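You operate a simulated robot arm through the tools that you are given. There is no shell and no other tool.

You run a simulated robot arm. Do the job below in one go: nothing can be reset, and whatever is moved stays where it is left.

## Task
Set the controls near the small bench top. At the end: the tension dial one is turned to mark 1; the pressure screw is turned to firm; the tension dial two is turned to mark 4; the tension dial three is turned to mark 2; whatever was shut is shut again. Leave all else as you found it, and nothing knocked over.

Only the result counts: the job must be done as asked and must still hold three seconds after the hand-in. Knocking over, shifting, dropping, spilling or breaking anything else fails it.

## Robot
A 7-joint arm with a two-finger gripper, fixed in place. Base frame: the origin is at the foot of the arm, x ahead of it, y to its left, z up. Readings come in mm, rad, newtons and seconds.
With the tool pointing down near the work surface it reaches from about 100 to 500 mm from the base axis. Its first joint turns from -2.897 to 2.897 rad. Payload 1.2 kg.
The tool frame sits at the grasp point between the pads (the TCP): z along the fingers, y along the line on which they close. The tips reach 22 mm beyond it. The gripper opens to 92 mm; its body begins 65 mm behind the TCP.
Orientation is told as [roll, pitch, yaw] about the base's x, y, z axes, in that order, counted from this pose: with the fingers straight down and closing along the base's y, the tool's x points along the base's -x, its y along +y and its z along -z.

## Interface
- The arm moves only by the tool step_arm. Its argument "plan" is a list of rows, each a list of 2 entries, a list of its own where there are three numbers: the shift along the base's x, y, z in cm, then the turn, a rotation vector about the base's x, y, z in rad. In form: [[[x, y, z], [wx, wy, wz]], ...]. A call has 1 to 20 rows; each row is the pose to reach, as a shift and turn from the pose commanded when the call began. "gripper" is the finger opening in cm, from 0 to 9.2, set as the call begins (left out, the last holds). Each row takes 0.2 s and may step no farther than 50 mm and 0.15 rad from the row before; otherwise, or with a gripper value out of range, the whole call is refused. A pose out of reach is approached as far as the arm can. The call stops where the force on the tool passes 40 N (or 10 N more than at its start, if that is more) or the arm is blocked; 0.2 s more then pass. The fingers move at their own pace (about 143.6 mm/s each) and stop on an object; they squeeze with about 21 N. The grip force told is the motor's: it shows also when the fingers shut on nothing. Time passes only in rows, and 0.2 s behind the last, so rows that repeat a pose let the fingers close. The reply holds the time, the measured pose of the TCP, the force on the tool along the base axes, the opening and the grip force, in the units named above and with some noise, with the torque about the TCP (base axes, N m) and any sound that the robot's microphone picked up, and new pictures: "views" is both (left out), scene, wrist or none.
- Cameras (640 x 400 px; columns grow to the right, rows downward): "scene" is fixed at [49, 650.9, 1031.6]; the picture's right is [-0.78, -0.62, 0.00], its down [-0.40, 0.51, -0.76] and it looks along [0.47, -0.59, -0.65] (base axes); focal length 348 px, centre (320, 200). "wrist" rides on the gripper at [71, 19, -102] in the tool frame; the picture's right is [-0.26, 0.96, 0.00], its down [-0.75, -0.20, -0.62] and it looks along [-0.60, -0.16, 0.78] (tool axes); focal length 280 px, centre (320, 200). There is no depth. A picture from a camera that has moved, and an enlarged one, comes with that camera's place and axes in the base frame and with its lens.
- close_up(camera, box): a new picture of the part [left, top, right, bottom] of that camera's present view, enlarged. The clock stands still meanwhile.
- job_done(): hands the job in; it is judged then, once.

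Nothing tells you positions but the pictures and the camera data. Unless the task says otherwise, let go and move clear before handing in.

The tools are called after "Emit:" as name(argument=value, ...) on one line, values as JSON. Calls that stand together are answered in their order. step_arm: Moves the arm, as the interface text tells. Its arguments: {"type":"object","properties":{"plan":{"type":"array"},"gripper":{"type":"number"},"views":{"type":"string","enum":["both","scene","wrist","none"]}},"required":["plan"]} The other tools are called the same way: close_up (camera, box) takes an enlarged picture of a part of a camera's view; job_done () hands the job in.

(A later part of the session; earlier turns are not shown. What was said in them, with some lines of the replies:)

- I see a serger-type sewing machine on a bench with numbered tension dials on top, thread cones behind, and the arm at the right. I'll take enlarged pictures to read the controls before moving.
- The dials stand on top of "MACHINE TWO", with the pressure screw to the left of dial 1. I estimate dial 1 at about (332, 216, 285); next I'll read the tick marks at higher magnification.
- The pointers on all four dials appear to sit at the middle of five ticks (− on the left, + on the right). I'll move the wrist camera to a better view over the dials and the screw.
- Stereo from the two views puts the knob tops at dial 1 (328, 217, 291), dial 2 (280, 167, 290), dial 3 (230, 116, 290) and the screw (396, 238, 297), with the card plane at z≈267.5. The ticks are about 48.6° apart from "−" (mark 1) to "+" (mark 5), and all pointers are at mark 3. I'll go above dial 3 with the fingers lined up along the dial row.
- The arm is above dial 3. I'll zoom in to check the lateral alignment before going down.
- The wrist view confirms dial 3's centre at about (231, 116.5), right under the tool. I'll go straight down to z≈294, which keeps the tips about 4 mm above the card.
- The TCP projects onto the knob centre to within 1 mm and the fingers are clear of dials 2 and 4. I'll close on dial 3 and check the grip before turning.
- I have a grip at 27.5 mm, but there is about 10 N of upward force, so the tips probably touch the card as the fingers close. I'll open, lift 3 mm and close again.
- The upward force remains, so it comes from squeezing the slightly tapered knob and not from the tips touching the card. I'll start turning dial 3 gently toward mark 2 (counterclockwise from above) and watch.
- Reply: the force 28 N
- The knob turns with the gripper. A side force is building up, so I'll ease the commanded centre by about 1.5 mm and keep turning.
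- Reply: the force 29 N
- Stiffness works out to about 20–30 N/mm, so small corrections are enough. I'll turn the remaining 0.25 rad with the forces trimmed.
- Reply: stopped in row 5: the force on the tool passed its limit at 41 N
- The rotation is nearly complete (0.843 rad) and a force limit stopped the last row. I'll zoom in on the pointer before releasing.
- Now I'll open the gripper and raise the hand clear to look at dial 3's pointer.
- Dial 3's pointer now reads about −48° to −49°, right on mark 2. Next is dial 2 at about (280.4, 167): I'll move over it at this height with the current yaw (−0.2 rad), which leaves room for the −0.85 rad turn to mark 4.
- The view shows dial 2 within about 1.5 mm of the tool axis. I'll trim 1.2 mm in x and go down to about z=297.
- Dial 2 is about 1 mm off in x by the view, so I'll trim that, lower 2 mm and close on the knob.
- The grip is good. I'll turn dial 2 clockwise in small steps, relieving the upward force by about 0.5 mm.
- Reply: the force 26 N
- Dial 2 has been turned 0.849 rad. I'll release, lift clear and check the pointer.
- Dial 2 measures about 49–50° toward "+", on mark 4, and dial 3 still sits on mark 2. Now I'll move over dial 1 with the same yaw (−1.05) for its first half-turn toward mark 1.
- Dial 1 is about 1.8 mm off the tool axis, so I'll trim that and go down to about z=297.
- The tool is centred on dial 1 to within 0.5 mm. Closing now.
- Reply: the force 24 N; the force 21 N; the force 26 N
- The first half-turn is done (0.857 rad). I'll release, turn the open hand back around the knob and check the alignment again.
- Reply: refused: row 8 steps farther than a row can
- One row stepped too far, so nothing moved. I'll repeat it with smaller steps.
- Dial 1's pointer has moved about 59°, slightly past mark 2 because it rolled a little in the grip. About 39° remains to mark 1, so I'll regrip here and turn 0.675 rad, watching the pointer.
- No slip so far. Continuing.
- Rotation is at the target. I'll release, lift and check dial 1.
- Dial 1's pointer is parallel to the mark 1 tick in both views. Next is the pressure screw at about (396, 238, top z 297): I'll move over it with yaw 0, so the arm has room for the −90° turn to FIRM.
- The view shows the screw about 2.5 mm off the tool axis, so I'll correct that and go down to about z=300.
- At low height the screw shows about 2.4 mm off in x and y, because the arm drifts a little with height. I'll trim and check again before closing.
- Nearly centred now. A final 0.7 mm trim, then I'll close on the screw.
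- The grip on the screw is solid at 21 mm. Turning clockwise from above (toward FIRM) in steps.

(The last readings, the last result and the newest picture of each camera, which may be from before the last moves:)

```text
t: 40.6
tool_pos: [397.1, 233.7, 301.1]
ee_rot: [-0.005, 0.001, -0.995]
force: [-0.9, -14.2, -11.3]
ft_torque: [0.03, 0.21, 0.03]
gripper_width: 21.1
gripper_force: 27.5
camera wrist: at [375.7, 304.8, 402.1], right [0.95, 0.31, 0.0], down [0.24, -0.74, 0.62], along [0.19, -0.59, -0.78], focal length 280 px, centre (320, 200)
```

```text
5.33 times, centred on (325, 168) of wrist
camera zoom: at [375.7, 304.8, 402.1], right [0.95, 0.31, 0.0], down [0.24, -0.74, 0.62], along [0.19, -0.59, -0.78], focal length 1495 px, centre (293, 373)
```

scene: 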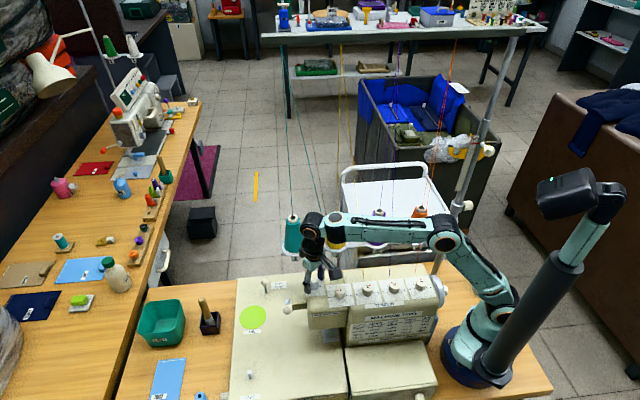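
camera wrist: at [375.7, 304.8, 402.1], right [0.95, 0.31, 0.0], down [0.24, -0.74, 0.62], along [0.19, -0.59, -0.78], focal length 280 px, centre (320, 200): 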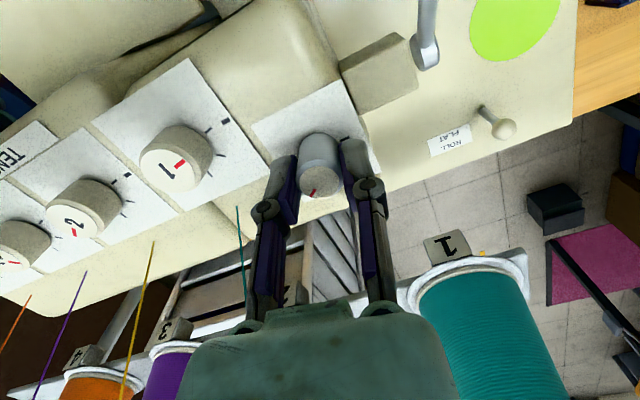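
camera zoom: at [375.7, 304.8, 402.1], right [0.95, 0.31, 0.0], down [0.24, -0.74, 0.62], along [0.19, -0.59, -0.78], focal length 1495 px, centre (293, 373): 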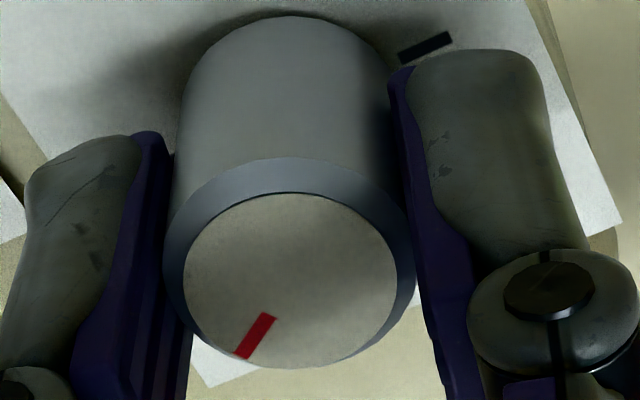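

No slip, 0.995 rad done. About 0.58 rad more.

Emit:
step_arm(plan=[[[0, -0.06, -0.03], [0, 0, 0]], [[0, -0.06, -0.03], [0, 0, -0.1]], [[0, -0.06, -0.03], [0, 0, -0.2]], [[0, -0.06, -0.03], [0, 0, -0.3]]], views="none")

```text
t: 41.6
tool_pos: [397.5, 232.7, 302.1]
ee_rot: [-0.002, 0.003, -1.291]
force: [1.2, -5.4, -15.6]
ft_torque: [-0.16, 0.03, 0.0]
gripper_width: 21.1
gripper_force: 28.0
```

Emit:
step_arm(plan=[[[0, -0.03, -0.05], [0, 0, 0]], [[0, -0.03, -0.05], [0, 0, -0.1]], [[0, -0.03, -0.05], [0, 0, -0.2]], [[0, -0.03, -0.05], [0, 0, -0.28]], [[0, -0.03, -0.05], [0, 0, -0.28]]], views="wrist")

Emit:
close_up(camera="wrist", box=[285, 130, 365, 205])

Emit:
close_up(camera="scene", box=[285, 255, 365, 305])

```text
t: 42.8
tool_pos: [397.3, 234.4, 302.0]
ee_rot: [0.001, 0.003, -1.571]
force: [8.9, 3.9, -4.1]
ft_torque: [0.32, -0.14, 0.0]
gripper_width: 21.1
gripper_force: 27.9
camera wrist: at [416.8, 305.4, 402.3], right [0.97, -0.26, 0.0], down [-0.2, -0.76, 0.62], along [-0.16, -0.6, -0.78], focal length 280 px, centre (320, 200)
```

wrist: 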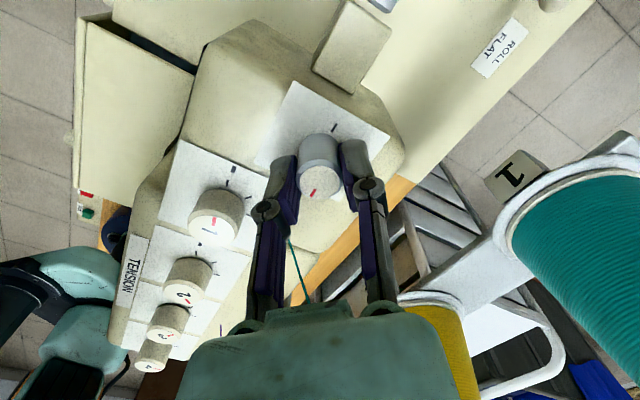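

```text
5.33 times, centred on (325, 168) of wrist
camera zoom: at [416.8, 305.4, 402.3], right [0.97, -0.26, 0.0], down [-0.2, -0.76, 0.62], along [-0.16, -0.6, -0.78], focal length 1495 px, centre (293, 373)
```

zoom: 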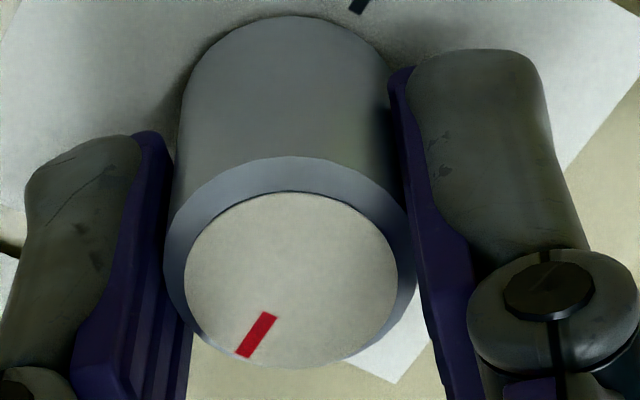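

```text
8.00 times, centred on (325, 280) of scene
camera zoom: at [49.0, 650.9, 1031.6], right [-0.78, -0.62, 0.0], down [-0.4, 0.51, -0.76], along [0.47, -0.59, -0.65], focal length 2788 px, centre (280, -440)
```

zoom: 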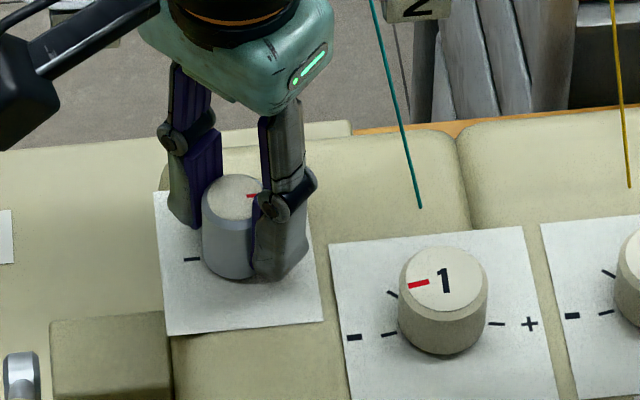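

The screw has been turned a full −90° and its pointer now aims to the right (FIRM side). I'll release and lift straight up.

Emit:
step_arm(plan=[[[0, 0, 0], [0, 0, 0]], [[0, 0, 0], [0, 0, 0]], [[0, 0, 2.5], [0, 0, 0]], [[0, 0, 5.0], [0, 0, 0]], [[0, 0, 8.0], [0, 0, 0]], [[0, 0, 10.0], [0, 0, 0]], [[0, 0, 10.0], [0, 0, 0]]], gripper=4.4)

Emit:
close_up(camera="scene", box=[295, 268, 335, 293])

Emit:
close_up(camera="wrist", box=[240, 40, 400, 140])

Emit:
close_up(camera="scene", box=[320, 275, 360, 300])

```text
t: 44.4
tool_pos: [395.8, 232.9, 404.0]
ee_rot: [-0.004, 0.001, -1.568]
force: [-0.4, -0.2, 0.1]
ft_torque: [-0.02, -0.01, -0.01]
gripper_width: 44.0
gripper_force: 0.1
camera wrist: at [415.7, 305.6, 504.7], right [0.97, -0.26, 0.0], down [-0.2, -0.75, 0.62], along [-0.17, -0.6, -0.78], focal length 280 px, centre (320, 200)
```

scene: 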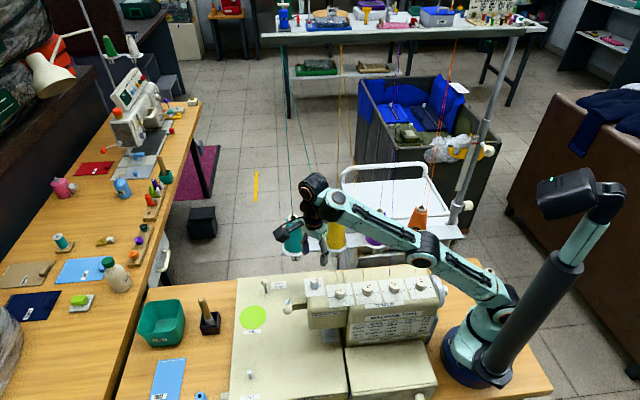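
wrist: 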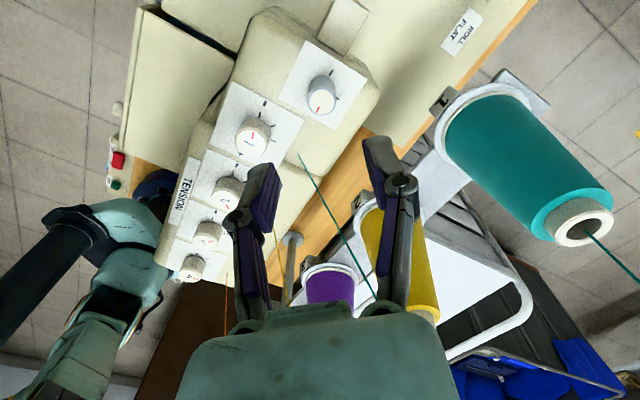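

```text
16.00 times, centred on (315, 280) of scene
camera zoom: at [49.0, 650.9, 1031.6], right [-0.78, -0.62, 0.0], down [-0.4, 0.51, -0.76], along [0.47, -0.59, -0.65], focal length 5575 px, centre (400, -1088)
```

zoom: 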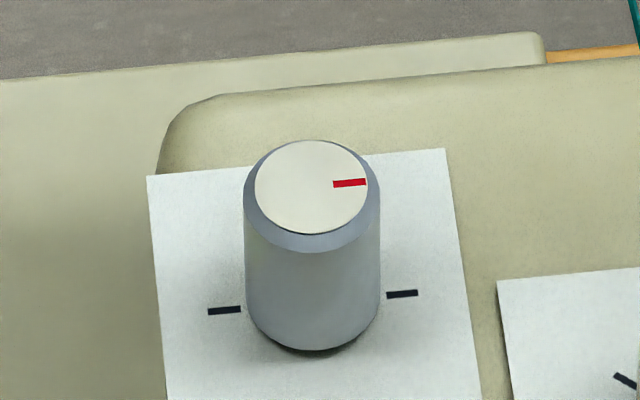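

```text
4.00 times, centred on (320, 90) of wrist
camera zoom: at [415.7, 305.6, 504.7], right [0.97, -0.26, 0.0], down [-0.2, -0.75, 0.62], along [-0.17, -0.6, -0.78], focal length 1122 px, centre (320, 640)
```

zoom: 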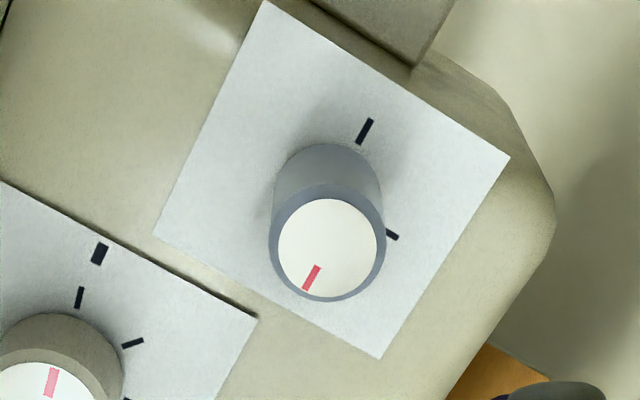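

```text
16.00 times, centred on (340, 288) of scene
camera zoom: at [49.0, 650.9, 1031.6], right [-0.78, -0.62, 0.0], down [-0.4, 0.51, -0.76], along [0.47, -0.59, -0.65], focal length 5575 px, centre (0, -1200)
```

zoom: 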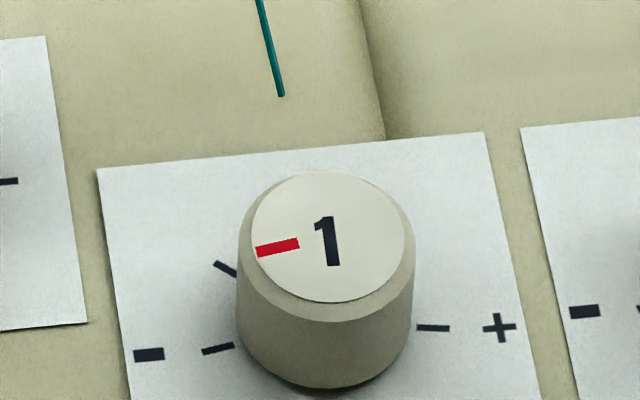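

The screw pointer lines up with the right-hand tick (FIRM). I'll retreat to a clear viewing pose and re-check all the dials from there.

Emit:
step_arm(plan=[[[-0.8, 0.5, 3.0], [0, 0, 0.12]], [[-2.5, 0.5, 4.0], [0, 0, 0.26]], [[-4.5, 0, 4.5], [0, 0, 0.4]], [[-6.5, -0.7, 5.0], [0, 0, 0.54]], [[-8.5, -1.3, 5.0], [0, 0, 0.68]], [[-10.5, -2.0, 5.0], [0, 0, 0.82]], [[-12.5, -2.7, 5.0], [0, 0, 0.96]], [[-14.5, -3.4, 5.0], [0, 0, 1.1]], [[-16.5, -4.1, 5.0], [0, 0, 1.24]], [[-18.5, -4.8, 5.0], [0, 0, 1.38]], [[-20.5, -5.4, 5.0], [0, 0, 1.5]], [[-21.6, -5.8, 5.0], [0, 0, 1.57]], [[-21.6, -5.8, 5.0], [0, 0, 1.57]]])

Emit:
close_up(camera="wrist", box=[160, 80, 480, 280])

Emit:
close_up(camera="scene", box=[300, 260, 460, 360])

```text
t: 47.2
tool_pos: [180.1, 175.0, 454.3]
ee_rot: [-0.005, 0.005, 0.002]
force: [0.2, -0.5, 0.1]
ft_torque: [0.01, 0.01, 0.03]
gripper_width: 44.3
gripper_force: 0.0
out of reach, approached as far as the arm can: row 1, 2
camera wrist: at [109.7, 196.1, 553.9], right [0.26, 0.97, 0.0], down [0.76, -0.2, 0.62], along [0.6, -0.17, -0.78], focal length 280 px, centre (320, 200)
```

scene: 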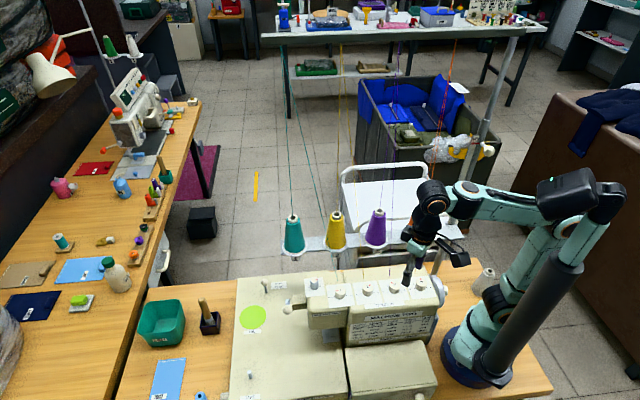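
wrist: 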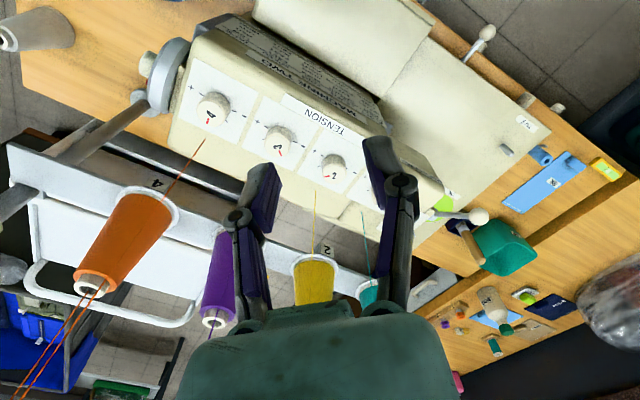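

```text
2.00 times, centred on (320, 180) of wrist
camera zoom: at [109.7, 196.1, 553.9], right [0.26, 0.97, 0.0], down [0.76, -0.2, 0.62], along [0.6, -0.17, -0.78], focal length 561 px, centre (320, 240)
```

zoom: 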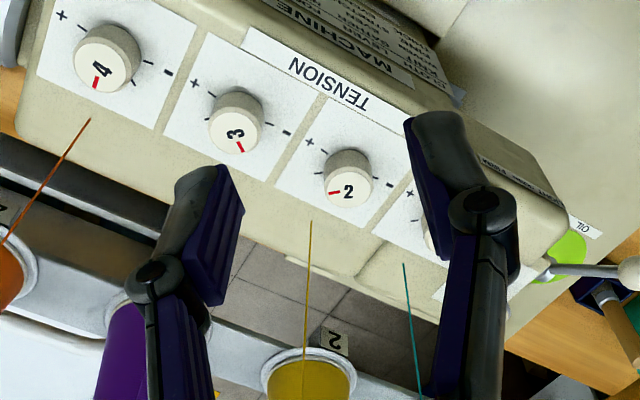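

```text
4.00 times, centred on (380, 310) of scene
camera zoom: at [49.0, 650.9, 1031.6], right [-0.78, -0.62, 0.0], down [-0.4, 0.51, -0.76], along [0.47, -0.59, -0.65], focal length 1394 px, centre (80, -240)
```

zoom: 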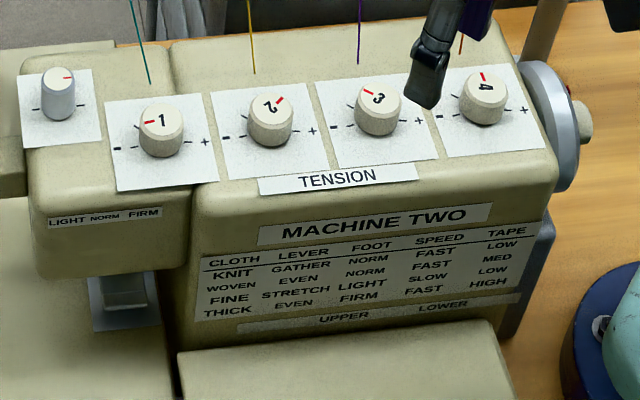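

Emit:
close_up(camera="wrist", box=[300, 140, 364, 180])

Emit:
close_up(camera="wrist", box=[246, 118, 310, 158])

Emit:
close_up(camera="wrist", box=[180, 80, 244, 120])

Emit:
close_up(camera="scene", box=[260, 190, 500, 300])

```text
10.00 times, centred on (332, 160) of wrist
camera zoom: at [109.7, 196.1, 553.9], right [0.26, 0.97, 0.0], down [0.76, -0.2, 0.62], along [0.6, -0.17, -0.78], focal length 2804 px, centre (200, 600)
```

zoom: 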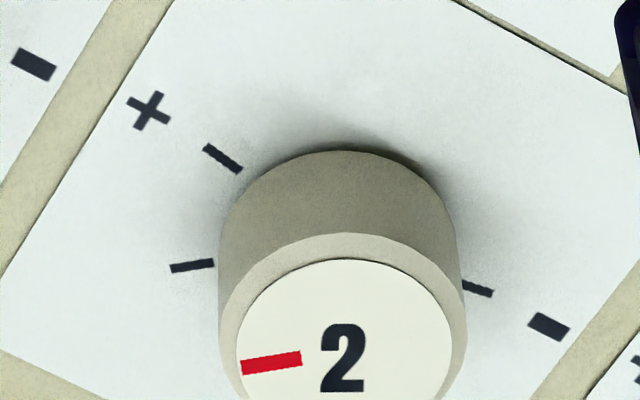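

```text
10.00 times, centred on (278, 138) of wrist
camera zoom: at [109.7, 196.1, 553.9], right [0.26, 0.97, 0.0], down [0.76, -0.2, 0.62], along [0.6, -0.17, -0.78], focal length 2804 px, centre (740, 820)
```

zoom: 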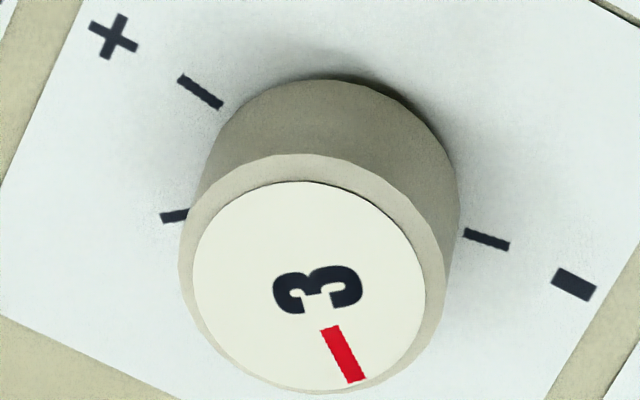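

```text
10.00 times, centred on (212, 100) of wrist
camera zoom: at [109.7, 196.1, 553.9], right [0.26, 0.97, 0.0], down [0.76, -0.2, 0.62], along [0.6, -0.17, -0.78], focal length 2804 px, centre (1400, 1200)
```

zoom: 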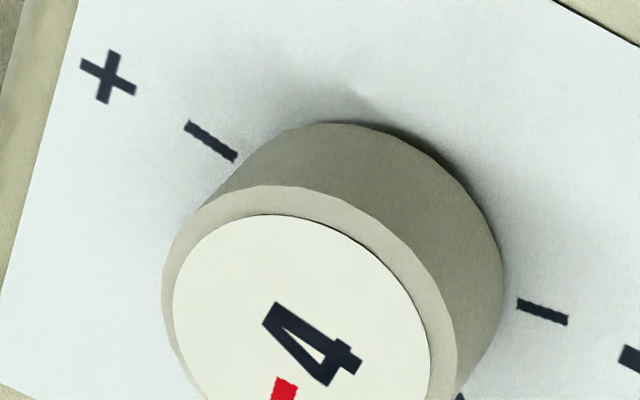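

```text
2.67 times, centred on (380, 245) of scene
camera zoom: at [49.0, 650.9, 1031.6], right [-0.78, -0.62, 0.0], down [-0.4, 0.51, -0.76], along [0.47, -0.59, -0.65], focal length 929 px, centre (160, 80)
```

zoom: 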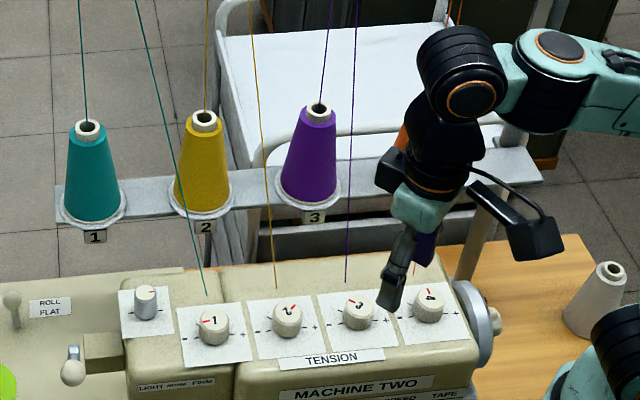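

All four settings check out. Dial 1 is on mark 1, dial 2's pointer is parallel to the mark 4 tick, dial 3 measures about −48.5° (mark 2), and the screw points to FIRM. Dial 4, the cones and the threads look undisturbed, nothing was opened, and the arm is clear, so I'm handing in.

Emit:
job_done()

```text
The job is handed in.
```

The four controls on Machine Two are set as asked, and the job is handed in. I don't have the result of the judging.

| Control | Set to | Last check in the pictures |
|---|---|---|
| Tension dial one | Mark 1 | Pointer parallel to the mark 1 tick in both camera views |
| Tension dial two | Mark 4 | Pointer parallel to the mark 4 tick |
| Tension dial three | Mark 2 | Pointer about 48.5° from the middle tick; marks are about 49° apart |
| Pressure screw | Firm | Pointer lines up with the right-hand tick |

- **Mark numbers:** The dials show no numbers, only five ticks from "−" to "+". I counted them 1 to 5 from the "−" end. All the dials started on the middle tick, so this counting means each of the three needed a turn.
- **Firm side:** The screw's own ticks are unlabelled. I took FIRM as the right-hand tick from the LIGHT, NORM, FIRM label on the front of the machine.
- **Everything else:** Dial four, the thread cones and the threads look as they were. I opened nothing, so there was nothing to shut again. The gripper was open and clear of the machine at hand-in.
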